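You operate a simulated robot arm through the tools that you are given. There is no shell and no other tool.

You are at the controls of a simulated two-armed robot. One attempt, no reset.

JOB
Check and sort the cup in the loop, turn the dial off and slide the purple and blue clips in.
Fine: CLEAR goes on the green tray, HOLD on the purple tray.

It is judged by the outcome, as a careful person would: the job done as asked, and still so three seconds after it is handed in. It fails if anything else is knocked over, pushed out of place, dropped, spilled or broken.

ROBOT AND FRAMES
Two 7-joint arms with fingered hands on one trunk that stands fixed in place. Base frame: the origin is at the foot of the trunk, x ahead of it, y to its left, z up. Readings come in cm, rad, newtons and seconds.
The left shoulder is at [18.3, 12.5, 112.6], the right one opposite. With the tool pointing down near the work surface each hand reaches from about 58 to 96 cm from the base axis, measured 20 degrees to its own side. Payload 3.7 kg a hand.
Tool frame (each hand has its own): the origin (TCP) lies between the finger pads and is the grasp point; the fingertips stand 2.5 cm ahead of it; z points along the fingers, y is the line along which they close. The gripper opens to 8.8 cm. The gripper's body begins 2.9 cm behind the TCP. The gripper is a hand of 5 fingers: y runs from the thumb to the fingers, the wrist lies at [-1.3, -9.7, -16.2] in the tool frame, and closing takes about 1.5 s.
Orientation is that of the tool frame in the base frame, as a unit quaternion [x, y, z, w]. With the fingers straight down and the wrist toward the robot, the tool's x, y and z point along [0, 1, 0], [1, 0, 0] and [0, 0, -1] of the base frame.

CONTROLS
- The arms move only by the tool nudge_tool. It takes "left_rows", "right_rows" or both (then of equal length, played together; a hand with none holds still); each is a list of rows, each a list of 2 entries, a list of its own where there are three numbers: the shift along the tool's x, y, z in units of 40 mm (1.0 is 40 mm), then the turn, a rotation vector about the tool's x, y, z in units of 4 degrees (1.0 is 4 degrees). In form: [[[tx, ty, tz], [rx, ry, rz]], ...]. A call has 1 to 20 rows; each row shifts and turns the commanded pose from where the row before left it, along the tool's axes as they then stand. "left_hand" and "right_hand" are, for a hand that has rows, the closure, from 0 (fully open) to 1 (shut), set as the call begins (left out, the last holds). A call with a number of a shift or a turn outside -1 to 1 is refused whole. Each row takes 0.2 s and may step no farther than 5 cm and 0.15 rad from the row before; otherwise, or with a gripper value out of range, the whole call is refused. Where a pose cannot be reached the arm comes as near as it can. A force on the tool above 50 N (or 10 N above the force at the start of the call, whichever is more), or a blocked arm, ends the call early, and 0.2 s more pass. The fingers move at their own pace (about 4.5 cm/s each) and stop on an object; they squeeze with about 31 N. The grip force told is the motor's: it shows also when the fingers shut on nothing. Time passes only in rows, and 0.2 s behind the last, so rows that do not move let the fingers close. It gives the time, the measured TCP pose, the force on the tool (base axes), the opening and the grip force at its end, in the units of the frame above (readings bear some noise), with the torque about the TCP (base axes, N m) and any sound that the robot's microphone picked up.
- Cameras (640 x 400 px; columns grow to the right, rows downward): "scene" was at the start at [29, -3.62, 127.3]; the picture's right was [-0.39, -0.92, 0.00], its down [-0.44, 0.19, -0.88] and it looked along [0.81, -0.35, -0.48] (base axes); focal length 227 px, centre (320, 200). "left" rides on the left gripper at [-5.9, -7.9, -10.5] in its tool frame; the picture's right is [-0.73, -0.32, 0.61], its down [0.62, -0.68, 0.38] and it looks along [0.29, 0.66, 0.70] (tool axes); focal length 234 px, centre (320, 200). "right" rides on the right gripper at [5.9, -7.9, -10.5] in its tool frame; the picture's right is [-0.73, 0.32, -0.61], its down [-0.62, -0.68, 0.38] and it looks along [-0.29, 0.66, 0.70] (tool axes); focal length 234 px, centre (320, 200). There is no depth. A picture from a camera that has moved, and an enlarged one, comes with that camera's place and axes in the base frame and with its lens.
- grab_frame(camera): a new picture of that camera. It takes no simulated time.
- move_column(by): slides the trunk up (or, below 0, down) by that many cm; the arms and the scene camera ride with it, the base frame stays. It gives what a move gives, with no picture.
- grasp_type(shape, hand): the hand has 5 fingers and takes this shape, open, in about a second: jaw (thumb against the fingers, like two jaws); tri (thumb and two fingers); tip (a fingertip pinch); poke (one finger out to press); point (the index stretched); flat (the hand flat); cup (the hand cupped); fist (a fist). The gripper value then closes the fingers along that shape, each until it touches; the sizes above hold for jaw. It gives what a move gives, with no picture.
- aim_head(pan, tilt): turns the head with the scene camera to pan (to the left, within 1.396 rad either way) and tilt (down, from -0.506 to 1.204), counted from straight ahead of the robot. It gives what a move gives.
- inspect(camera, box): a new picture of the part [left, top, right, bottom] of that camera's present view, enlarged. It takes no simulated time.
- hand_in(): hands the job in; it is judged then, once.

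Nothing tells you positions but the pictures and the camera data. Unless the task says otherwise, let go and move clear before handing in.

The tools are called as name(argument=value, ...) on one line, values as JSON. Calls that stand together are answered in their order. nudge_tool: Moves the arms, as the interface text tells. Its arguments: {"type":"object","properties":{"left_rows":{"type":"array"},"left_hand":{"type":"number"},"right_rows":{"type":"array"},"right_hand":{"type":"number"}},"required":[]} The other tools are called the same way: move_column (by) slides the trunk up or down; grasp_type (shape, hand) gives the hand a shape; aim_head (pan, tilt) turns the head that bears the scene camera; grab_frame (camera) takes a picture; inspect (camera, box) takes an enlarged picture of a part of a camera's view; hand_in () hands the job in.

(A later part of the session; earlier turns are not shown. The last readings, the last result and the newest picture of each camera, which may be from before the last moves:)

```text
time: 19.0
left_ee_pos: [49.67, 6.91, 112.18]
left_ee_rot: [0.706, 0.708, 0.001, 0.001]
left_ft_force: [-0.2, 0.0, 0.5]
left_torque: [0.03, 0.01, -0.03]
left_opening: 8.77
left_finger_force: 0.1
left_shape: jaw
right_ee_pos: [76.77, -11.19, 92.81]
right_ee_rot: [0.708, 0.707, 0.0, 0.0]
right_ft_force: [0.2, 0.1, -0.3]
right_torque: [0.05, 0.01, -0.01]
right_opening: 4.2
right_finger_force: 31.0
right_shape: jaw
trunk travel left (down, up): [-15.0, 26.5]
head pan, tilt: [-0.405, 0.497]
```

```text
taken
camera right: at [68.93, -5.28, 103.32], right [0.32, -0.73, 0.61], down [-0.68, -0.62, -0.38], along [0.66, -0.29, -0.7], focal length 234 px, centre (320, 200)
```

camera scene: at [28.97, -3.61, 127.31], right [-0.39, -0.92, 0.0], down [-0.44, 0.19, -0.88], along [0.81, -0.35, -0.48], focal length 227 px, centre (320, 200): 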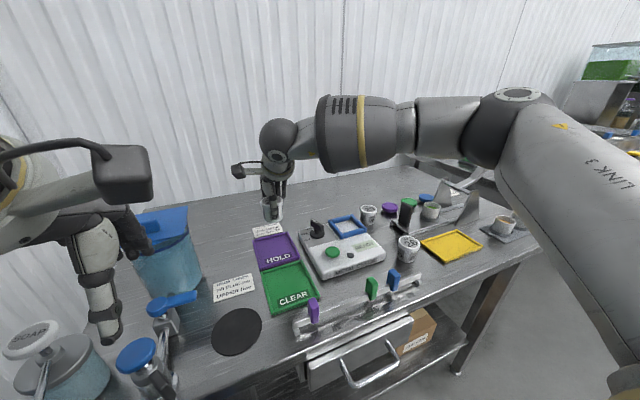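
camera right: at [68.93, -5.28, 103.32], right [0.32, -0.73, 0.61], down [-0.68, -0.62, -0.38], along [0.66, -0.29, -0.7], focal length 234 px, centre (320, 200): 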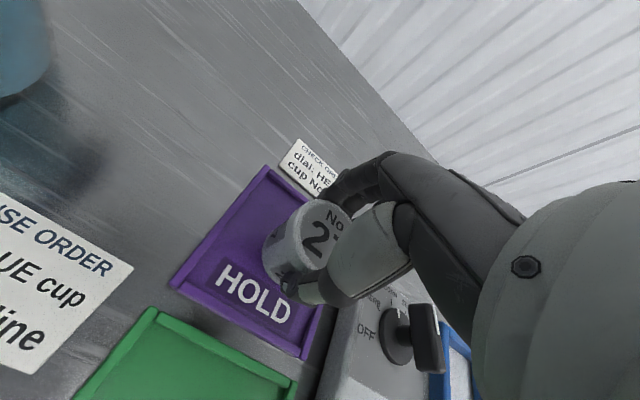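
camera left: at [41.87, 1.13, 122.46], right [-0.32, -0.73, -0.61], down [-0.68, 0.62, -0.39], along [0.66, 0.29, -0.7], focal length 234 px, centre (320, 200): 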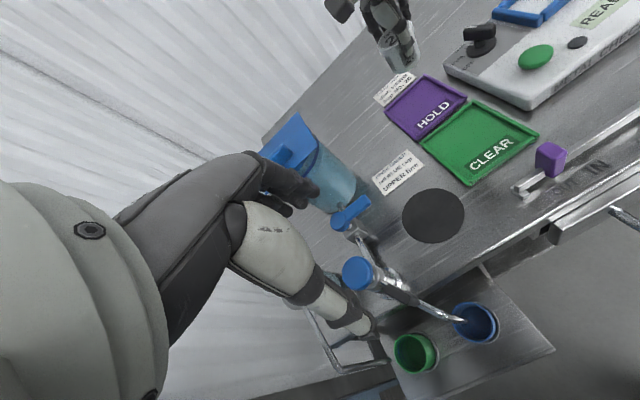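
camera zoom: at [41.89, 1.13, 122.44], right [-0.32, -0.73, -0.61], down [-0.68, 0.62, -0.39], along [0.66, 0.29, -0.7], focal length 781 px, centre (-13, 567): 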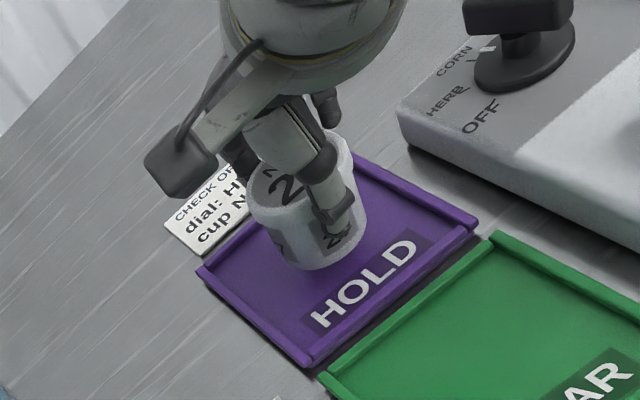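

The cup hovers within the purple tray, slightly toward the far side. I'll shift 5 mm nearer and lower in fine steps until it touches.

nudge_tool(right_rows=[[[0, -0.12, 0], [0, 0, 0]], [[0, 0, 0.07], [0, 0, 0]], [[0, 0, 0.05], [0, 0, 0]], [[0, 0, 0.05], [0, 0, 0]], [[0, 0, 0], [0, 0, 0]]])

inspect(camera="left", box=[350, 30, 490, 150])

```text
time: 20.2
left_ee_pos: [49.69, 6.98, 112.02]
left_ee_rot: [0.706, 0.708, 0.0, 0.001]
left_ft_force: [0.2, 0.1, -0.1]
left_torque: [-0.01, 0.01, 0.0]
left_opening: 8.78
left_finger_force: 0.1
left_shape: jaw
right_ee_pos: [76.3, -11.35, 92.18]
right_ee_rot: [0.706, 0.708, 0.0, 0.0]
right_ft_force: [-0.6, -0.1, -1.3]
right_torque: [-0.02, 0.06, -0.01]
right_opening: 4.2
right_finger_force: 30.9
right_shape: jaw
trunk travel left (down, up): [-15.0, 26.5]
head pan, tilt: [-0.405, 0.497]
```

```text
3.33 times, centred on (420, 90) of left
camera zoom: at [41.9, 1.13, 122.43], right [-0.32, -0.73, -0.61], down [-0.68, 0.62, -0.38], along [0.66, 0.29, -0.7], focal length 781 px, centre (-13, 567)
```

zoom: 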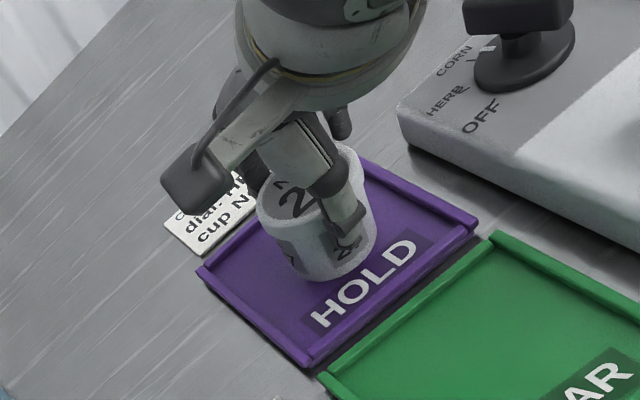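

No contact yet. I'll keep lowering in 1.6 mm steps.

nudge_tool(right_rows=[[[0, 0, 0.04], [0, 0, 0]], [[0, 0, 0.04], [0, 0, 0]], [[0, 0, 0], [0, 0, 0]]])

nudge_tool(right_rows=[[[0, 0, 0.04], [0, 0, 0]], [[0, 0, 0.03], [0, 0, 0]], [[0, 0, 0], [0, 0, 0]]])

```text
time: 21.0
left_ee_pos: [49.68, 6.9, 112.05]
left_ee_rot: [0.706, 0.708, 0.001, 0.001]
left_ft_force: [-0.2, -0.1, 1.1]
left_torque: [-0.01, -0.02, 0.01]
left_opening: 8.76
left_finger_force: 0.0
left_shape: jaw
right_ee_pos: [76.3, -11.28, 91.85]
right_ee_rot: [0.707, 0.707, 0.0, -0.001]
right_ft_force: [0.0, -0.2, -1.4]
right_torque: [-0.01, 0.01, 0.01]
right_opening: 4.19
right_finger_force: 30.4
right_shape: jaw
trunk travel left (down, up): [-15.0, 26.5]
head pan, tilt: [-0.405, 0.497]
```

```text
time: 21.8
left_ee_pos: [49.67, 6.89, 111.97]
left_ee_rot: [0.706, 0.708, -0.001, 0.001]
left_ft_force: [0.1, 0.5, 0.4]
left_torque: [-0.04, 0.01, 0.0]
left_opening: 8.74
left_finger_force: 0.2
left_shape: jaw
right_ee_pos: [76.29, -11.25, 91.49]
right_ee_rot: [0.708, 0.707, 0.0, -0.001]
right_ft_force: [0.6, 0.2, 0.5]
right_torque: [0.0, 0.01, -0.02]
right_opening: 4.19
right_finger_force: 30.9
right_shape: jaw
trunk travel left (down, up): [-15.0, 26.5]
head pan, tilt: [-0.405, 0.497]
```

The force has begun to change, maybe touching. I'll look closely before going further.

inspect(camera="left", box=[380, 50, 470, 130])

inspect(camera="scene", box=[260, 210, 330, 270])

nudge_tool(right_rows=[[[0, 0, 0.03], [0, 0, 0]], [[0, 0, 0], [0, 0, 0]]])

```text
5.00 times, centred on (425, 90) of left
camera zoom: at [41.9, 1.13, 122.43], right [-0.32, -0.73, -0.61], down [-0.68, 0.62, -0.38], along [0.66, 0.29, -0.7], focal length 1171 px, centre (-205, 750)
```

zoom: 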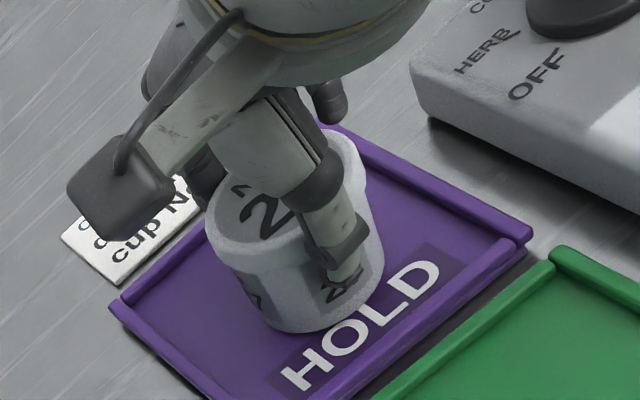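

```text
6.67 times, centred on (295, 240) of scene
camera zoom: at [29.0, -3.62, 127.29], right [-0.39, -0.92, 0.0], down [-0.44, 0.19, -0.88], along [0.81, -0.35, -0.48], focal length 1510 px, centre (487, -67)
```

zoom: 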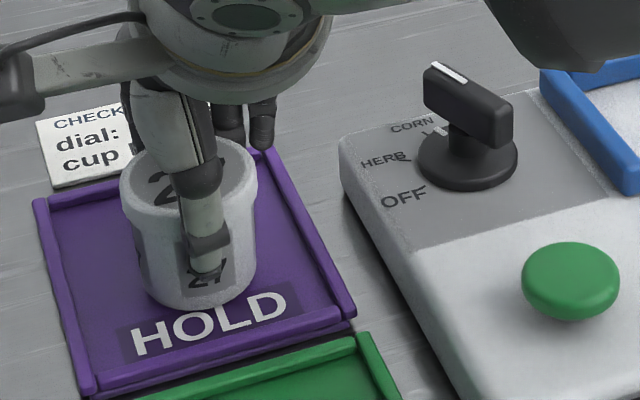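

```text
time: 22.4
left_ee_pos: [49.61, 6.98, 111.99]
left_ee_rot: [0.707, 0.708, 0.0, 0.001]
left_ft_force: [-0.1, 0.3, 0.4]
left_torque: [0.03, -0.03, 0.02]
left_opening: 8.78
left_finger_force: 0.2
left_shape: jaw
right_ee_pos: [76.12, -11.26, 91.42]
right_ee_rot: [0.706, 0.708, 0.0, 0.0]
right_ft_force: [0.2, 0.6, -0.9]
right_torque: [0.02, -0.01, 0.01]
right_opening: 4.21
right_finger_force: 30.6
right_shape: jaw
trunk travel left (down, up): [-15.0, 26.5]
head pan, tilt: [-0.405, 0.497]
```

Still no firm contact. I'll continue in about 1 mm steps, checking the force.

nudge_tool(right_rows=[[[0, 0, 0.03], [0, 0, 0]], [[0, 0, 0.02], [0, 0, 0]], [[0, 0, 0], [0, 0, 0]]])

nudge_tool(right_rows=[[[0, 0, 0.03], [0, 0, 0]], [[0, 0, 0], [0, 0, 0]]])

```text
time: 23.2
left_ee_pos: [49.63, 6.89, 112.12]
left_ee_rot: [0.706, 0.708, 0.0, 0.001]
left_ft_force: [-0.6, 0.1, -0.3]
left_torque: [-0.03, 0.03, 0.0]
left_opening: 8.76
left_finger_force: 0.1
left_shape: jaw
right_ee_pos: [76.33, -11.31, 91.2]
right_ee_rot: [0.708, 0.706, 0.0, 0.0]
right_ft_force: [0.7, -1.1, 0.0]
right_torque: [-0.01, -0.01, 0.0]
right_opening: 4.18
right_finger_force: 31.2
right_shape: jaw
trunk travel left (down, up): [-15.0, 26.5]
head pan, tilt: [-0.405, 0.497]
```

```text
time: 23.8
left_ee_pos: [49.63, 7.0, 112.03]
left_ee_rot: [0.706, 0.708, 0.0, 0.002]
left_ft_force: [0.4, 0.3, 0.2]
left_torque: [-0.03, -0.01, -0.02]
left_opening: 8.77
left_finger_force: 0.0
left_shape: jaw
right_ee_pos: [76.21, -11.16, 91.12]
right_ee_rot: [0.707, 0.708, 0.001, 0.0]
right_ft_force: [-0.3, 0.6, 3.3]
right_torque: [-0.01, -0.07, -0.01]
right_opening: 4.2
right_finger_force: 31.2
right_shape: jaw
trunk travel left (down, up): [-15.0, 26.5]
head pan, tilt: [-0.405, 0.497]
```

Contact at 3 N: the cup is standing on the tray. I'll open only partway so the fingers don't reach the tray rim, then rise straight up.

nudge_tool(right_rows=[[[0, 0, 0], [0, 0, 0]], [[0, 0, 0], [0, 0, 0]], [[0, 0, 0], [0, 0, 0]], [[0, 0, 0], [0, 0, 0]], [[0, 0, 0], [0, 0, 0]]], right_hand=0.3)

inspect(camera="left", box=[380, 50, 470, 130])

inspect(camera="right", box=[160, 120, 440, 340])

```text
time: 25.0
left_ee_pos: [49.67, 6.9, 112.06]
left_ee_rot: [0.706, 0.708, 0.0, 0.002]
left_ft_force: [0.8, 0.5, 0.4]
left_torque: [0.04, 0.0, 0.0]
left_opening: 8.76
left_finger_force: 0.0
left_shape: jaw
right_ee_pos: [76.22, -11.21, 91.1]
right_ee_rot: [0.707, 0.708, 0.0, 0.0]
right_ft_force: [-0.8, 0.3, 0.0]
right_torque: [0.01, 0.01, 0.01]
right_opening: 6.12
right_finger_force: 0.1
right_shape: jaw
trunk travel left (down, up): [-15.0, 26.5]
head pan, tilt: [-0.405, 0.497]
```

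```text
5.00 times, centred on (425, 90) of left
camera zoom: at [41.89, 1.13, 122.44], right [-0.32, -0.73, -0.61], down [-0.68, 0.62, -0.38], along [0.66, 0.29, -0.7], focal length 1171 px, centre (-205, 750)
```

zoom: 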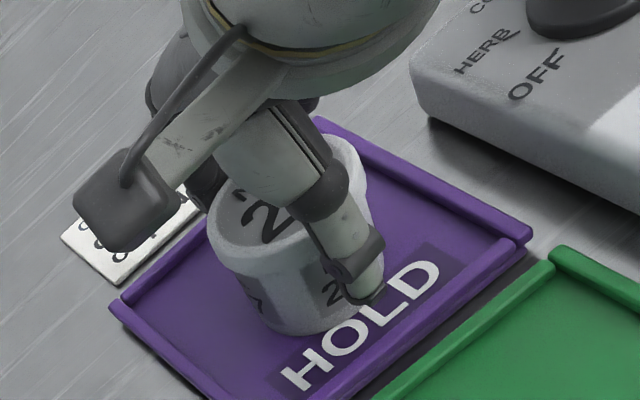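

```text
1.82 times, centred on (300, 230) of right
camera zoom: at [68.47, -5.3, 101.61], right [0.32, -0.73, 0.61], down [-0.68, -0.62, -0.38], along [0.66, -0.29, -0.7], focal length 426 px, centre (356, 146)
```

zoom: 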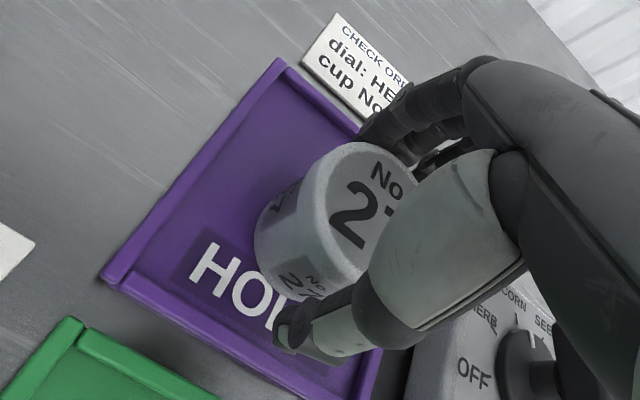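

The cup stands free. I'll rise slightly, open further, then lift clear.

nudge_tool(right_rows=[[[0, 0, -0.1], [0, 0, 0]], [[0, 0, -0.1], [0, 0, 0]], [[0, 0, 0], [0, 0, 0]]])

nudge_tool(right_rows=[[[0, 0, 0], [0, 0, 0]], [[0, 0, -0.1], [0, 0, 0]], [[0, 0, -0.2], [0, 0, 0]], [[0, 0, -0.4], [0, 0, 0]], [[0, 0, -0.6], [0, 0, 0]], [[0, 0, -0.6], [0, 0, 0]], [[0, 0, -0.6], [0, 0, 0]], [[0, 0, 0], [0, 0, 0]]], right_hand=0.1)

inspect(camera="scene", box=[220, 190, 340, 290])

grab_frame(camera="right")

```text
time: 25.8
left_ee_pos: [49.65, 6.85, 111.96]
left_ee_rot: [0.707, 0.708, 0.0, 0.002]
left_ft_force: [-0.5, -0.2, -0.5]
left_torque: [-0.01, -0.02, -0.01]
left_opening: 8.79
left_finger_force: 0.0
left_shape: jaw
right_ee_pos: [76.32, -11.29, 91.84]
right_ee_rot: [0.707, 0.707, 0.0, 0.0]
right_ft_force: [-0.7, -0.2, 0.4]
right_torque: [-0.01, 0.04, -0.01]
right_opening: 6.17
right_finger_force: 0.1
right_shape: jaw
trunk travel left (down, up): [-15.0, 26.5]
head pan, tilt: [-0.405, 0.497]
```

```text
time: 27.6
left_ee_pos: [49.67, 6.98, 112.04]
left_ee_rot: [0.706, 0.708, 0.0, 0.001]
left_ft_force: [0.3, 0.6, 0.2]
left_torque: [0.0, 0.0, 0.0]
left_opening: 8.78
left_finger_force: 0.0
left_shape: jaw
right_ee_pos: [76.23, -11.31, 101.84]
right_ee_rot: [0.706, 0.708, -0.001, -0.001]
right_ft_force: [-0.4, 0.2, 0.4]
right_torque: [-0.01, 0.0, 0.01]
right_opening: 7.88
right_finger_force: 0.1
right_shape: jaw
trunk travel left (down, up): [-15.0, 26.5]
head pan, tilt: [-0.405, 0.497]
```

```text
4.00 times, centred on (280, 240) of scene
camera zoom: at [29.04, -3.62, 127.27], right [-0.39, -0.92, 0.0], down [-0.44, 0.19, -0.88], along [0.81, -0.35, -0.48], focal length 906 px, centre (480, 40)
```

zoom: 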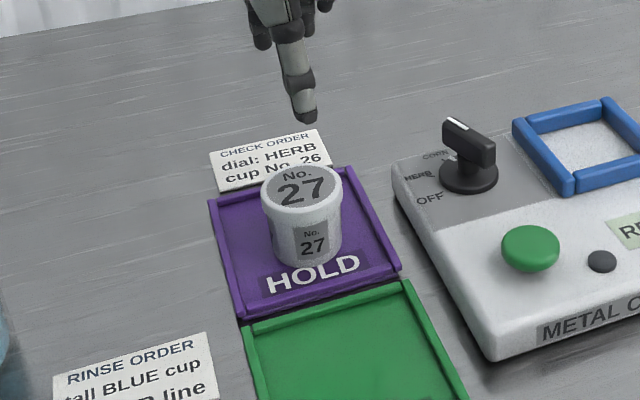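

```text
taken
camera right: at [68.36, -5.38, 112.4], right [0.32, -0.73, 0.61], down [-0.68, -0.62, -0.38], along [0.66, -0.29, -0.7], focal length 234 px, centre (320, 200)
```

right: 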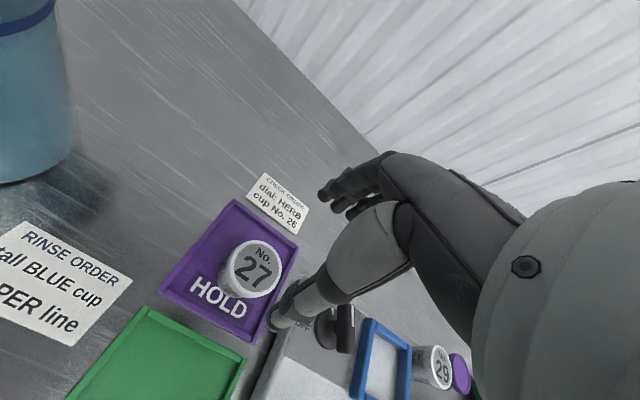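

Cup 27 stands on the HOLD tray. Next is the dial: I'll move over it and try yawing the right hand so its jaws can close across the handle; first the move and rotation well above it.

nudge_tool(right_rows=[[[-0.4, 0, -0.4], [0, 0, 0]], [[-0.7, 0, -0.4], [0, 0, 0]], [[-0.7, 0, -0.2], [0, 0, 0]], [[-0.7, 0, 0], [0, 0, 0]], [[-0.4, -0.1, 0], [0, 0, 0]], [[0, 0, 0], [0, 0, 0]]])

nudge_tool(right_rows=[[[0, 0, 0], [0, 0, 1]], [[0, 0, 0], [0, 0, 1]], [[0, 0, 0], [0, 0, 1]], [[0, 0, 0], [0, 0, 1]], [[0, 0, 0], [0, 0, 1]], [[0, 0, 0], [0, 0, 1]], [[0, 0, 0], [0, 0, 1]], [[0, 0, 0], [0, 0, 1]], [[0, 0, 0], [0, 0, 1]], [[0, 0, 0], [0, 0, 0]]])

grab_frame(camera="right")

grab_frame(camera="scene")

```text
time: 29.0
left_ee_pos: [49.78, 7.0, 111.96]
left_ee_rot: [0.706, 0.708, 0.0, 0.001]
left_ft_force: [-0.1, -0.3, 0.5]
left_torque: [0.03, -0.04, 0.03]
left_opening: 8.75
left_finger_force: 0.2
left_shape: jaw
right_ee_pos: [75.9, -22.86, 105.81]
right_ee_rot: [0.706, 0.708, 0.0, 0.0]
right_ft_force: [0.8, -0.1, 0.5]
right_torque: [0.0, -0.01, 0.0]
right_opening: 7.91
right_finger_force: 0.0
right_shape: jaw
trunk travel left (down, up): [-15.0, 26.5]
head pan, tilt: [-0.405, 0.497]
```

```text
time: 31.2
left_ee_pos: [49.65, 7.0, 112.05]
left_ee_rot: [0.706, 0.708, 0.0, 0.001]
left_ft_force: [0.0, -0.6, -0.7]
left_torque: [-0.01, 0.0, 0.01]
left_opening: 8.77
left_finger_force: 0.0
left_shape: jaw
right_ee_pos: [75.91, -22.84, 106.04]
right_ee_rot: [0.891, 0.454, 0.001, 0.0]
right_ft_force: [0.0, 0.7, 0.2]
right_torque: [0.05, 0.01, -0.03]
right_opening: 7.92
right_finger_force: 0.1
right_shape: jaw
trunk travel left (down, up): [-15.0, 26.5]
head pan, tilt: [-0.405, 0.497]
```

```text
taken
camera right: at [73.01, -13.39, 116.46], right [-0.17, -0.78, 0.61], down [-0.92, -0.1, -0.38], along [0.36, -0.62, -0.7], focal length 234 px, centre (320, 200)
```

right: 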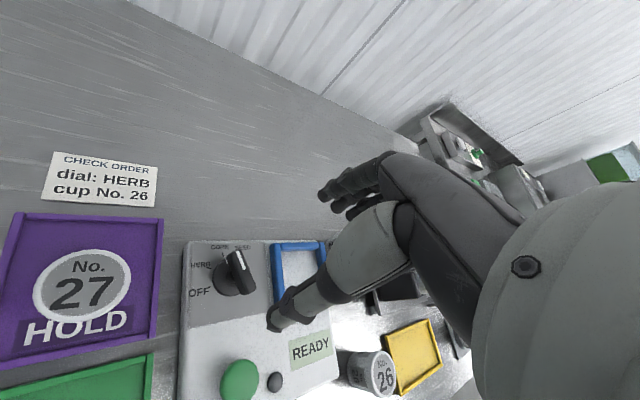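

```text
taken
camera scene: at [28.98, -3.62, 127.3], right [-0.39, -0.92, 0.0], down [-0.44, 0.19, -0.88], along [0.81, -0.35, -0.48], focal length 227 px, centre (320, 200)
```

scene: 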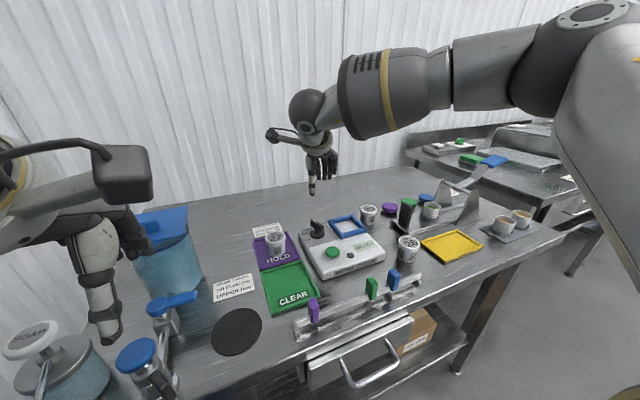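

The yaw to -36° works. I'll take a close look at the dial from here for its exact handle angle and tick marks.

inspect(camera="right", box=[180, 230, 280, 310])

nudge_tool(right_rows=[[[0, 0, 0], [0, 0, 1]], [[0, 0, 0], [0, 0, 1]], [[0, 0, 0], [0, 0, 1]], [[0, 0, 0], [0, 0, 1]], [[0, 0, 0], [0, 0, 1]], [[0, 0, 0], [0, 0, 1]], [[0, 0, 0], [0, 0, 1]], [[0, 0, 0], [0, 0, 1]], [[0, 0, 0], [0, 0, 0]]])

grab_frame(camera="right")

grab_frame(camera="scene")

```text
5.00 times, centred on (230, 270) of right
camera zoom: at [73.01, -13.39, 116.46], right [-0.17, -0.78, 0.61], down [-0.92, -0.1, -0.38], along [0.36, -0.62, -0.7], focal length 1171 px, centre (770, -150)
```

zoom: 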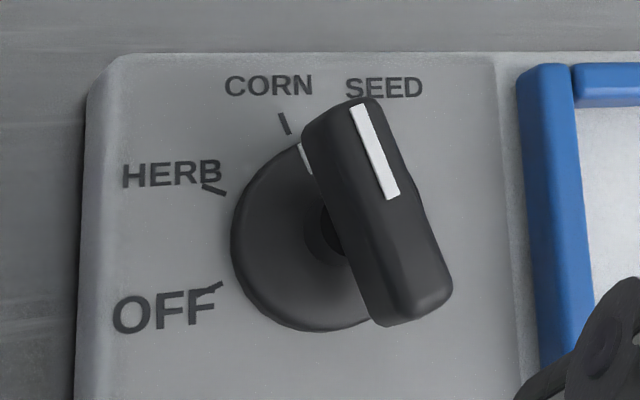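

```text
time: 33.2
left_ee_pos: [49.67, 7.03, 112.05]
left_ee_rot: [0.706, 0.708, -0.001, 0.001]
left_ft_force: [-0.1, -0.2, 0.5]
left_torque: [0.01, 0.02, -0.01]
left_opening: 8.75
left_finger_force: 0.2
left_shape: jaw
right_ee_pos: [75.72, -24.58, 105.66]
right_ee_rot: [0.982, 0.19, 0.0, 0.0]
right_ft_force: [-0.6, 0.2, 0.1]
right_torque: [-0.01, 0.04, -0.01]
right_opening: 7.89
right_finger_force: 0.0
right_shape: jaw
right hand out of reach, approached as far as the arm can: row 7
trunk travel left (down, up): [-15.0, 26.5]
head pan, tilt: [-0.405, 0.497]
```

```text
taken
camera right: at [78.26, -14.95, 116.28], right [-0.55, -0.57, 0.61], down [-0.83, 0.4, -0.38], along [-0.02, -0.72, -0.7], focal length 234 px, centre (320, 200)
```

right: 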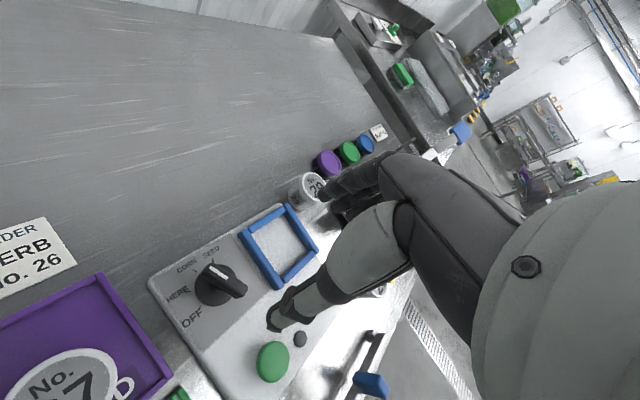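

```text
taken
camera scene: at [28.96, -3.61, 127.31], right [-0.39, -0.92, 0.0], down [-0.44, 0.19, -0.88], along [0.81, -0.35, -0.48], focal length 227 px, centre (320, 200)
```

scene: 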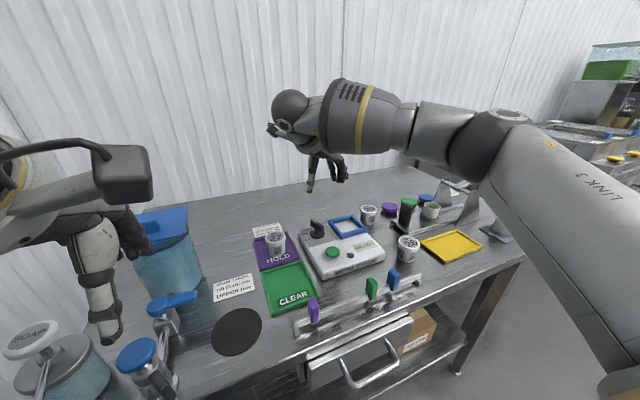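

The right arm reaches about -60° yaw here. The dial's ticks fit CORN ≈ 20°, HERB ≈ 60°, OFF ≈ 100° (counterclockwise from straight ahead), so I need about +80°; I'll back off to -56° yaw, preset the jaws narrower and re-check the position.

nudge_tool(right_rows=[[[0, 0, 0], [0, 0, -1]], [[0, 0, 0], [0, 0, -1]], [[0, 0, 0], [0, 0, -1]], [[0, 0, 0], [0, 0, 0]], [[0, 0, 0], [0, 0, 0]]], right_hand=0.55)

grab_frame(camera="right")

inspect(camera="scene", box=[260, 140, 380, 250])

```text
time: 34.4
left_ee_pos: [49.66, 6.89, 111.95]
left_ee_rot: [0.706, 0.708, 0.001, 0.002]
left_ft_force: [-0.1, -0.4, 0.4]
left_torque: [-0.02, 0.01, 0.01]
left_opening: 8.77
left_finger_force: 0.0
left_shape: jaw
right_ee_pos: [75.73, -24.63, 105.72]
right_ee_rot: [0.957, 0.291, -0.001, 0.0]
right_ft_force: [-0.2, -1.3, 0.4]
right_torque: [-0.01, 0.02, 0.01]
right_opening: 4.0
right_finger_force: 0.1
right_shape: jaw
trunk travel left (down, up): [-15.0, 26.5]
head pan, tilt: [-0.405, 0.497]
```

```text
taken
camera right: at [76.21, -14.62, 116.27], right [-0.42, -0.67, 0.61], down [-0.9, 0.22, -0.38], along [0.13, -0.71, -0.7], focal length 234 px, centre (320, 200)
```

right: 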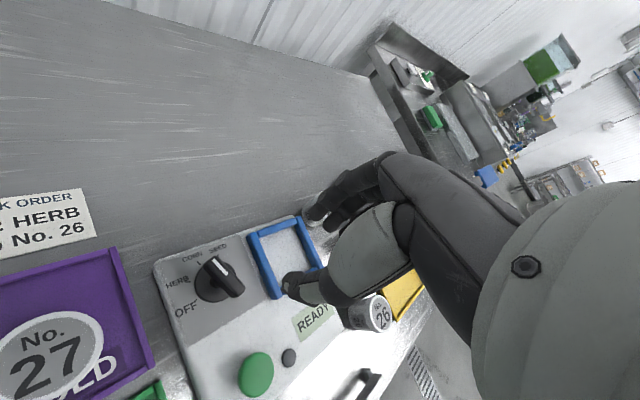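

```text
3.64 times, centred on (320, 195) of scene
camera zoom: at [28.99, -3.62, 127.3], right [-0.39, -0.92, 0.0], down [-0.44, 0.19, -0.88], along [0.81, -0.35, -0.48], focal length 824 px, centre (320, 218)
```

zoom: 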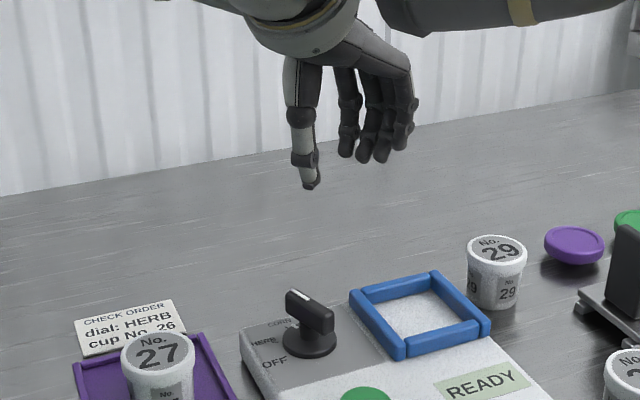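

Both jaws are level and the yaw is -56°. I'll re-centre on the dial axis (75.9, -22.95) and descend to just above the handle to check.

nudge_tool(right_rows=[[[0.27, -0.325, 0.2], [0, 0, 0]], [[0, 0, 0.5], [0, 0, 0]], [[0, 0, 0.6], [0, 0, 0]], [[0, 0, 0.6], [0, 0, 0]], [[0, 0, 0.43], [0, 0, 0]], [[0, 0, 0], [0, 0, 0]]])

grab_frame(camera="right")

inspect(camera="scene", box=[280, 180, 380, 260])

inspect(camera="left", box=[420, 0, 560, 110])

```text
time: 35.8
left_ee_pos: [49.77, 6.93, 112.08]
left_ee_rot: [0.707, 0.708, -0.001, 0.001]
left_ft_force: [-0.3, 0.4, 0.6]
left_torque: [-0.03, 0.01, 0.01]
left_opening: 8.79
left_finger_force: 0.0
left_shape: jaw
right_ee_pos: [75.93, -22.79, 96.36]
right_ee_rot: [0.956, 0.293, 0.0, 0.0]
right_ft_force: [-0.3, 0.2, -0.3]
right_torque: [-0.03, 0.0, 0.01]
right_opening: 4.0
right_finger_force: 0.1
right_shape: jaw
trunk travel left (down, up): [-15.0, 26.5]
head pan, tilt: [-0.405, 0.497]
```

```text
taken
camera right: at [76.34, -12.95, 106.9], right [-0.42, -0.67, 0.61], down [-0.9, 0.22, -0.38], along [0.13, -0.71, -0.7], focal length 234 px, centre (320, 200)
```

right: 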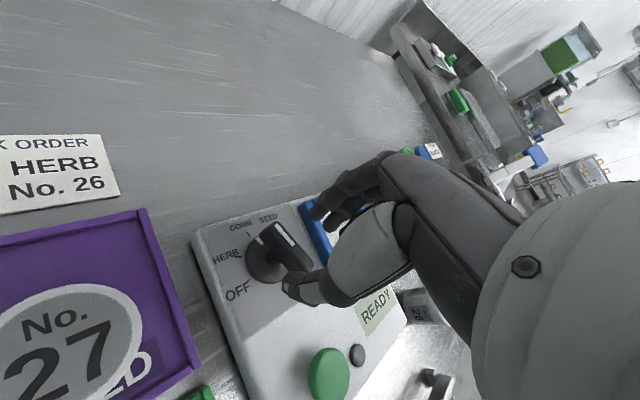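

```text
5.00 times, centred on (330, 220) of scene
camera zoom: at [28.98, -3.61, 127.31], right [-0.39, -0.92, 0.0], down [-0.44, 0.19, -0.88], along [0.81, -0.35, -0.48], focal length 1133 px, centre (270, 100)
```

zoom: 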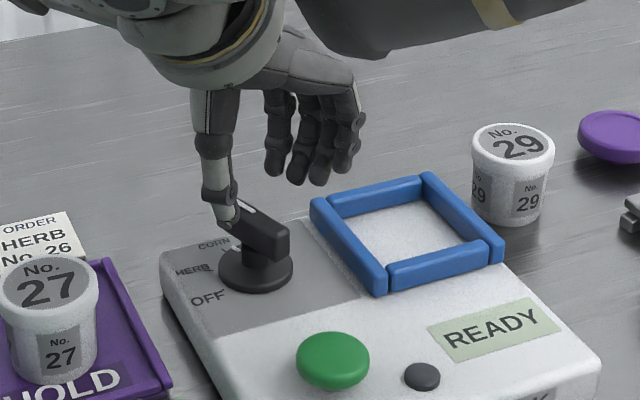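

```text
3.64 times, centred on (490, 55) of left
camera zoom: at [41.88, 1.13, 122.45], right [-0.32, -0.73, -0.61], down [-0.68, 0.62, -0.39], along [0.66, 0.29, -0.7], focal length 852 px, centre (-298, 727)
```

zoom: 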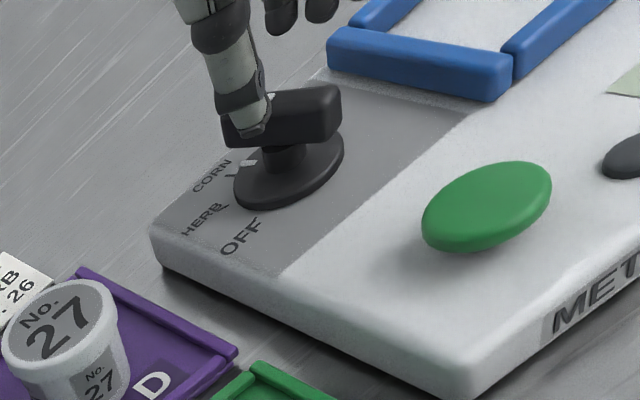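

The thumb is on the left side of the handle and the fingers on the right. I'll lower to grip depth (TCP about 93.4) and check again.

nudge_tool(right_rows=[[[-0.03, 0.03, 0.2], [0, 0, 0]], [[0, 0, 0.2], [0, 0, 0]], [[0, 0, 0.2], [0, 0, 0]], [[0, 0, 0.12], [0, 0, 0]], [[0, 0, 0], [0, 0, 0]]])

inspect(camera="scene", box=[290, 190, 370, 254])

inspect(camera="left", box=[420, 0, 560, 110])

inspect(camera="right", box=[180, 150, 420, 330])

```text
time: 37.0
left_ee_pos: [49.63, 6.98, 112.11]
left_ee_rot: [0.707, 0.707, 0.0, 0.002]
left_ft_force: [0.4, -0.2, 0.2]
left_torque: [0.0, -0.02, 0.0]
left_opening: 8.79
left_finger_force: 0.1
left_shape: jaw
right_ee_pos: [75.76, -23.04, 93.47]
right_ee_rot: [0.956, 0.294, -0.001, 0.0]
right_ft_force: [-0.4, -0.2, 0.4]
right_torque: [0.04, -0.03, 0.0]
right_opening: 3.96
right_finger_force: 0.1
right_shape: jaw
trunk travel left (down, up): [-15.0, 26.5]
head pan, tilt: [-0.405, 0.497]
```

```text
6.25 times, centred on (330, 222) of scene
camera zoom: at [28.99, -3.62, 127.3], right [-0.39, -0.92, 0.0], down [-0.44, 0.19, -0.88], along [0.81, -0.35, -0.48], focal length 1416 px, centre (258, 62)
```

zoom: 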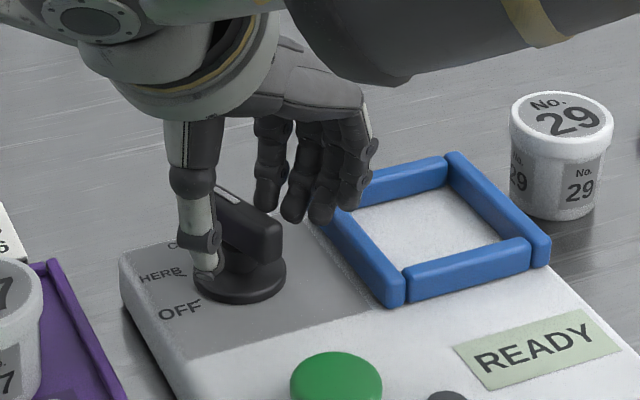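

```text
3.64 times, centred on (490, 55) of left
camera zoom: at [41.89, 1.13, 122.44], right [-0.32, -0.73, -0.61], down [-0.68, 0.62, -0.39], along [0.66, 0.29, -0.7], focal length 852 px, centre (-298, 727)
```

zoom: 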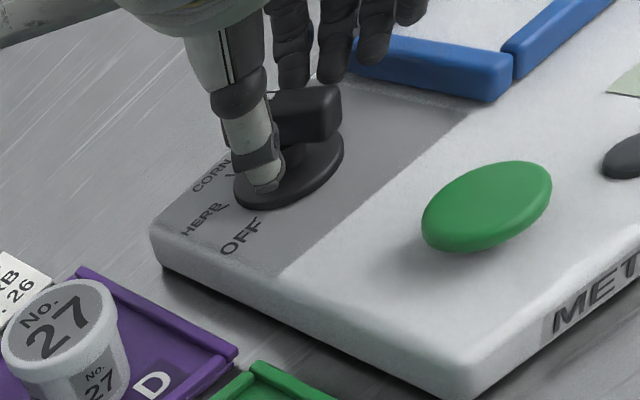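

```text
2.22 times, centred on (300, 240) of right
camera zoom: at [76.28, -13.09, 104.0], right [-0.42, -0.67, 0.61], down [-0.9, 0.22, -0.38], along [0.13, -0.71, -0.7], focal length 520 px, centre (364, 111)
```

zoom: 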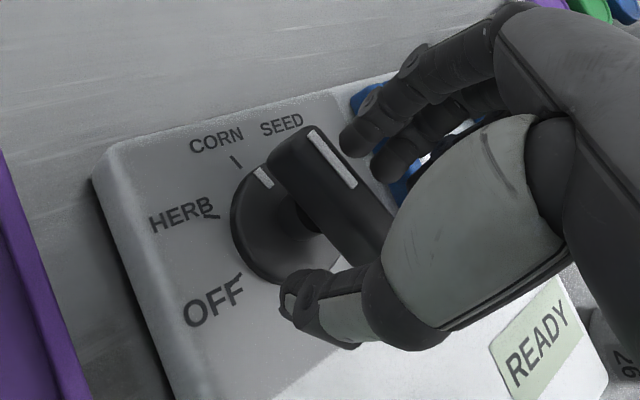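

The handle lies between thumb and fingers. I'll close in stages, watching force for any sideways push.

nudge_tool(right_rows=[[[0, 0, 0], [0, 0, 0]], [[0, 0, 0], [0, 0, 0]], [[0, 0, 0], [0, 0, 0]]], right_hand=0.75)

inspect(camera="right", box=[180, 150, 420, 330])

inspect(camera="scene", box=[290, 190, 370, 254])

```text
time: 37.8
left_ee_pos: [49.74, 6.91, 112.01]
left_ee_rot: [0.707, 0.708, 0.0, 0.0]
left_ft_force: [0.4, 0.0, 0.5]
left_torque: [0.01, -0.04, 0.01]
left_opening: 8.76
left_finger_force: 0.0
left_shape: jaw
right_ee_pos: [75.77, -23.04, 93.4]
right_ee_rot: [0.956, 0.292, 0.0, 0.0]
right_ft_force: [0.8, 0.0, 0.1]
right_torque: [-0.03, 0.04, -0.01]
right_opening: 2.24
right_finger_force: 0.1
right_shape: jaw
trunk travel left (down, up): [-15.0, 26.5]
head pan, tilt: [-0.405, 0.497]
```

```text
2.22 times, centred on (300, 240) of right
camera zoom: at [76.28, -13.09, 104.0], right [-0.42, -0.67, 0.61], down [-0.9, 0.22, -0.38], along [0.13, -0.71, -0.7], focal length 520 px, centre (364, 111)
```

zoom: 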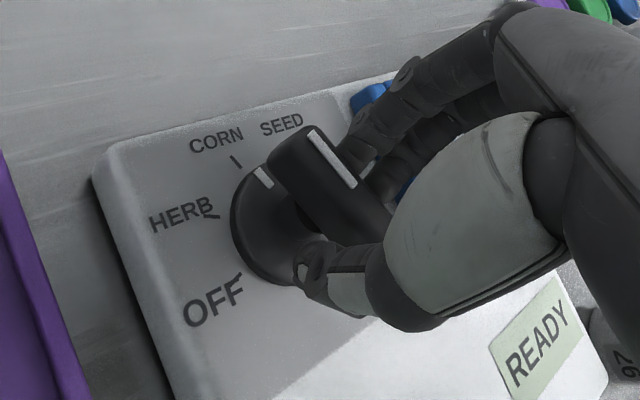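

```text
6.25 times, centred on (330, 222) of scene
camera zoom: at [29.0, -3.62, 127.3], right [-0.39, -0.92, 0.0], down [-0.44, 0.19, -0.88], along [0.81, -0.35, -0.48], focal length 1416 px, centre (258, 62)
```

zoom: 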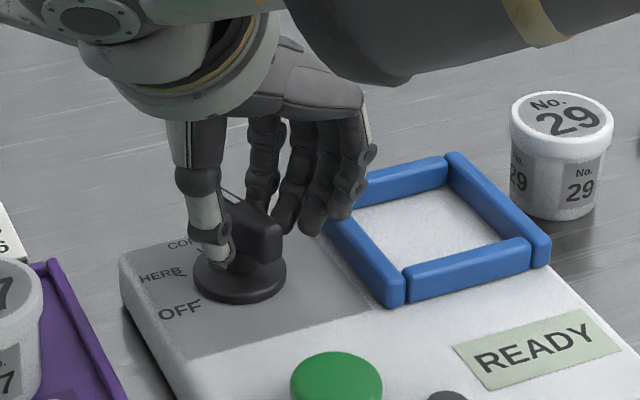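

Fingers are close around the handle with no contact force. I'll close the rest in two steps.

nudge_tool(right_rows=[[[0, 0, 0], [0, 0, 0]], [[0, 0, 0], [0, 0, 0]], [[0, 0, 0], [0, 0, 0]]], right_hand=0.83)

inspect(camera="right", box=[180, 150, 420, 330])

```text
time: 38.6
left_ee_pos: [49.8, 6.96, 112.0]
left_ee_rot: [0.707, 0.707, 0.0, 0.001]
left_ft_force: [0.7, 0.4, -0.2]
left_torque: [0.01, -0.02, 0.04]
left_opening: 8.76
left_finger_force: 0.0
left_shape: jaw
right_ee_pos: [75.77, -22.89, 93.5]
right_ee_rot: [0.956, 0.293, 0.0, 0.001]
right_ft_force: [0.6, -0.1, -0.3]
right_torque: [0.05, -0.01, 0.0]
right_opening: 1.51
right_finger_force: 0.1
right_shape: jaw
trunk travel left (down, up): [-15.0, 26.5]
head pan, tilt: [-0.405, 0.497]
```

```text
2.22 times, centred on (300, 240) of right
camera zoom: at [76.29, -13.1, 104.0], right [-0.42, -0.67, 0.61], down [-0.9, 0.22, -0.38], along [0.13, -0.71, -0.7], focal length 520 px, centre (364, 111)
```

zoom: 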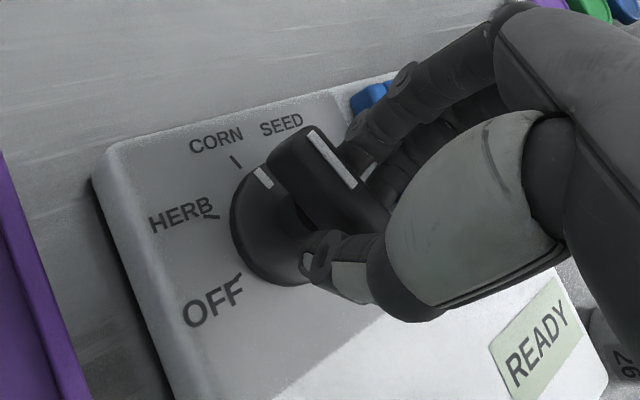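

Not yet squeezing at 1.5 cm opening. I'll close fully onto the handle.

nudge_tool(right_rows=[[[0, 0, 0], [0, 0, 0]], [[0, 0, 0], [0, 0, 0]], [[0, 0, 0], [0, 0, 0]], [[0, 0, 0], [0, 0, 0]]], right_hand=1.0)

inspect(camera="right", box=[180, 150, 420, 330])

inspect(camera="scene", box=[290, 190, 370, 254])

```text
time: 39.6
left_ee_pos: [49.67, 7.02, 112.13]
left_ee_rot: [0.706, 0.708, 0.001, 0.002]
left_ft_force: [0.0, 0.8, 0.5]
left_torque: [0.01, 0.0, 0.0]
left_opening: 8.75
left_finger_force: 0.0
left_shape: jaw
right_ee_pos: [75.66, -22.95, 93.46]
right_ee_rot: [0.956, 0.293, 0.0, 0.001]
right_ft_force: [-3.5, 0.5, -2.8]
right_torque: [0.04, 0.04, 0.06]
right_opening: 0.81
right_finger_force: 30.8
right_shape: jaw
trunk travel left (down, up): [-15.0, 26.5]
head pan, tilt: [-0.405, 0.497]
```

```text
2.22 times, centred on (300, 240) of right
camera zoom: at [76.25, -13.09, 103.97], right [-0.42, -0.67, 0.61], down [-0.9, 0.21, -0.38], along [0.13, -0.71, -0.7], focal length 520 px, centre (364, 111)
```

zoom: 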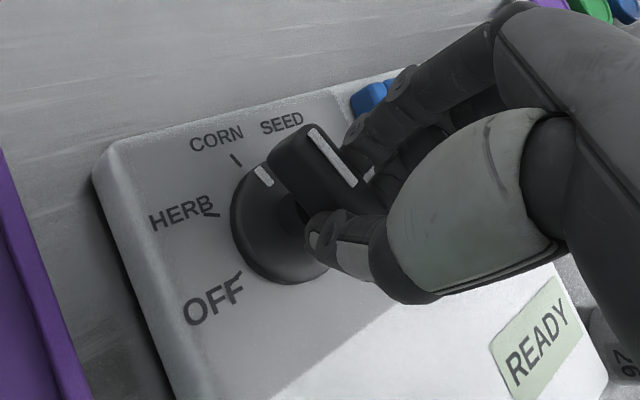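

```text
6.25 times, centred on (330, 222) of scene
camera zoom: at [28.98, -3.62, 127.3], right [-0.39, -0.92, 0.0], down [-0.44, 0.19, -0.88], along [0.81, -0.35, -0.48], focal length 1416 px, centre (258, 62)
```

zoom: 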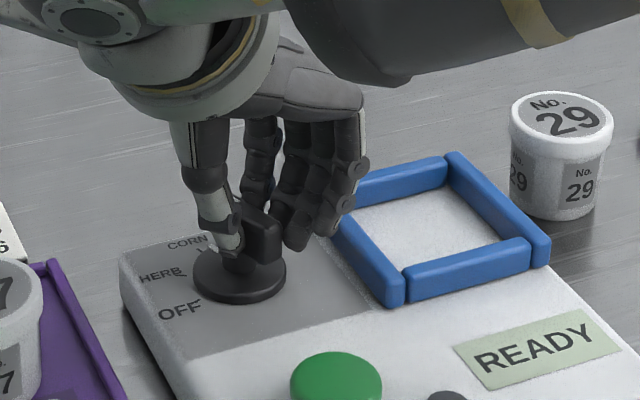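

The handle is gripped with little sideways force. I'll turn counterclockwise 20° first and check the response.

nudge_tool(right_rows=[[[0, 0, 0], [0, 0, -0.5]], [[0, 0, 0], [0, 0, -0.8]], [[0, 0, 0], [0, 0, -0.9]], [[0, 0, 0], [0, 0, -0.9]], [[0, 0, 0], [0, 0, -0.9]], [[0, 0, 0], [0, 0, -1]], [[0, 0, 0], [0, 0, 0]]])

inspect(camera="scene", box=[290, 190, 370, 254])

inspect(camera="right", box=[180, 150, 420, 330])

```text
time: 41.2
left_ee_pos: [49.69, 6.7, 112.12]
left_ee_rot: [0.707, 0.708, 0.001, 0.001]
left_ft_force: [-1.1, 0.0, -0.1]
left_torque: [0.0, 0.0, -0.02]
left_opening: 8.76
left_finger_force: 0.1
left_shape: jaw
right_ee_pos: [75.81, -23.14, 93.51]
right_ee_rot: [0.891, 0.453, -0.001, 0.0]
right_ft_force: [-6.8, -7.4, -1.6]
right_torque: [-0.13, 0.11, -0.02]
right_opening: 0.81
right_finger_force: 31.5
right_shape: jaw
trunk travel left (down, up): [-15.0, 26.5]
head pan, tilt: [-0.405, 0.497]
```

```text
6.25 times, centred on (330, 222) of scene
camera zoom: at [28.95, -3.72, 127.3], right [-0.39, -0.92, 0.0], down [-0.44, 0.19, -0.88], along [0.81, -0.35, -0.48], focal length 1416 px, centre (258, 62)
```

zoom: 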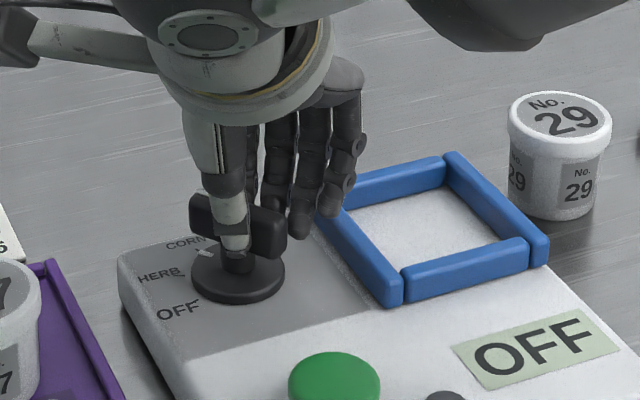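

```text
2.22 times, centred on (300, 240) of right
camera zoom: at [72.91, -13.64, 103.98], right [-0.16, -0.78, 0.61], down [-0.92, -0.11, -0.38], along [0.36, -0.62, -0.7], focal length 520 px, centre (364, 111)
```

zoom: 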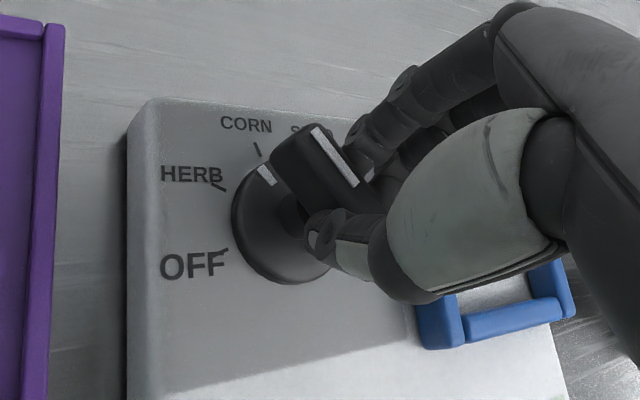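

The handle turns with the hand and the display changed; there's about 10 N of side load, so I'll relax the position slightly toward -x/-y and see the force drop before turning further.

nudge_tool(right_rows=[[[-0.05, -0.01, 0], [0, 0, 0]], [[0, 0, 0], [0, 0, 0]]])

```text
time: 41.8
left_ee_pos: [49.83, 6.83, 112.09]
left_ee_rot: [0.706, 0.708, 0.001, 0.002]
left_ft_force: [-0.4, 0.2, 0.4]
left_torque: [-0.04, 0.02, -0.01]
left_opening: 8.77
left_finger_force: 0.1
left_shape: jaw
right_ee_pos: [75.68, -23.14, 93.41]
right_ee_rot: [0.891, 0.455, 0.001, 0.0]
right_ft_force: [-1.2, -5.4, -2.4]
right_torque: [-0.14, 0.0, -0.04]
right_opening: 0.78
right_finger_force: 31.5
right_shape: jaw
trunk travel left (down, up): [-15.0, 26.5]
head pan, tilt: [-0.405, 0.497]
```

Side force halved. I'll nudge a bit toward -y and continue turning another 16°.

nudge_tool(right_rows=[[[-0.02, 0.015, 0], [0, 0, 0]], [[0, 0, 0], [0, 0, -1]], [[0, 0, 0], [0, 0, -1]], [[0, 0, 0], [0, 0, -1]], [[0, 0, 0], [0, 0, -1]], [[0, 0, 0], [0, 0, 0]]])

inspect(camera="right", box=[180, 150, 420, 330])

inspect(camera="scene", box=[290, 190, 370, 254])

```text
time: 43.2
left_ee_pos: [49.72, 6.81, 112.02]
left_ee_rot: [0.707, 0.707, 0.001, 0.0]
left_ft_force: [0.9, 0.1, -0.5]
left_torque: [0.05, 0.01, 0.03]
left_opening: 8.77
left_finger_force: 0.1
left_shape: jaw
right_ee_pos: [75.67, -23.23, 93.54]
right_ee_rot: [0.819, 0.574, 0.0, 0.0]
right_ft_force: [0.9, -3.1, -0.6]
right_torque: [-0.06, -0.02, -0.01]
right_opening: 0.8
right_finger_force: 31.3
right_shape: jaw
trunk travel left (down, up): [-15.0, 26.5]
head pan, tilt: [-0.405, 0.497]
```

```text
2.22 times, centred on (300, 240) of right
camera zoom: at [70.39, -14.99, 103.97], right [0.06, -0.79, 0.61], down [-0.85, -0.35, -0.38], along [0.52, -0.5, -0.7], focal length 520 px, centre (364, 111)
```

zoom: 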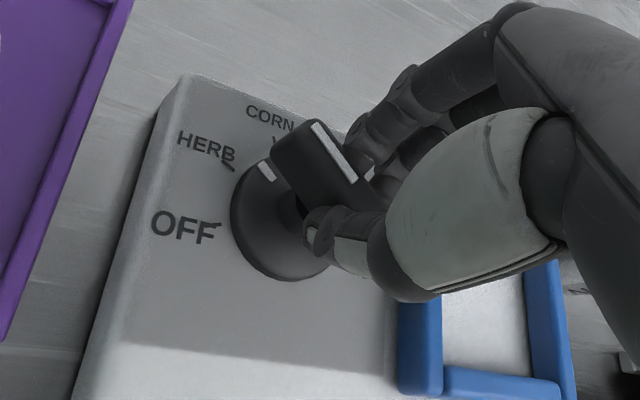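

```text
6.25 times, centred on (330, 222) of scene
camera zoom: at [29.01, -3.67, 127.29], right [-0.39, -0.92, 0.0], down [-0.44, 0.19, -0.88], along [0.81, -0.35, -0.48], focal length 1416 px, centre (258, 62)
```

zoom: 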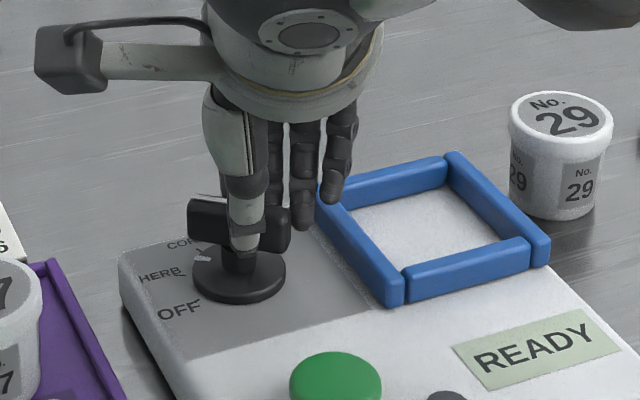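

The dial is at HERB now (READY displayed) and the tester hasn't shifted. I'll continue turning toward OFF.

nudge_tool(right_rows=[[[-0.02, 0.007, 0], [0, 0, -0.5]], [[0, 0, 0], [0, 0, -1]], [[0, 0, 0], [0, 0, -1]], [[0, 0, 0], [0, 0, -1]], [[0, 0, 0], [0, 0, -1]], [[0, 0, 0], [0, 0, -1]], [[0, 0, 0], [0, 0, 0]]])

inspect(camera="scene", box=[290, 190, 370, 254])

inspect(camera="right", box=[180, 150, 420, 330])

```text
time: 44.8
left_ee_pos: [49.77, 6.81, 112.04]
left_ee_rot: [0.706, 0.708, 0.0, 0.0]
left_ft_force: [-0.6, 0.1, 0.9]
left_torque: [0.02, 0.02, 0.01]
left_opening: 8.76
left_finger_force: 0.1
left_shape: jaw
right_ee_pos: [75.73, -23.44, 93.41]
right_ee_rot: [0.695, 0.719, 0.0, 0.0]
right_ft_force: [5.5, -9.5, -0.4]
right_torque: [-0.18, -0.12, -0.09]
right_opening: 0.76
right_finger_force: 31.2
right_shape: jaw
trunk travel left (down, up): [-15.0, 26.5]
head pan, tilt: [-0.405, 0.497]
```

```text
6.25 times, centred on (330, 222) of scene
camera zoom: at [29.07, -3.72, 127.27], right [-0.39, -0.92, 0.0], down [-0.44, 0.19, -0.88], along [0.81, -0.35, -0.48], focal length 1416 px, centre (258, 62)
```

zoom: 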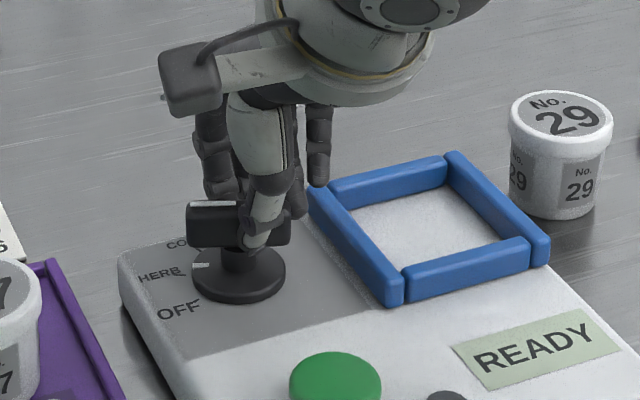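

```text
2.22 times, centred on (300, 240) of right
camera zoom: at [67.71, -17.76, 103.98], right [0.35, -0.71, 0.61], down [-0.66, -0.65, -0.38], along [0.67, -0.27, -0.7], focal length 520 px, centre (364, 111)
```

zoom: 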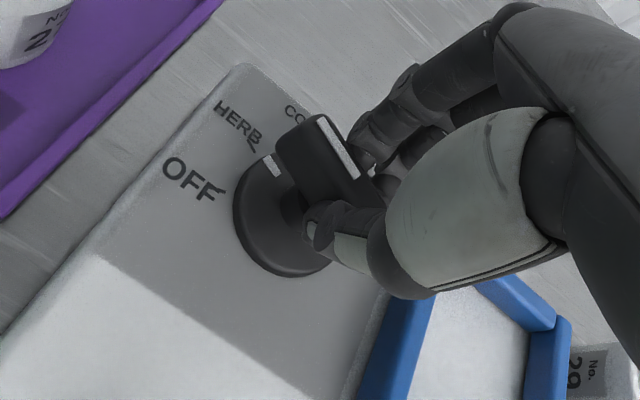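

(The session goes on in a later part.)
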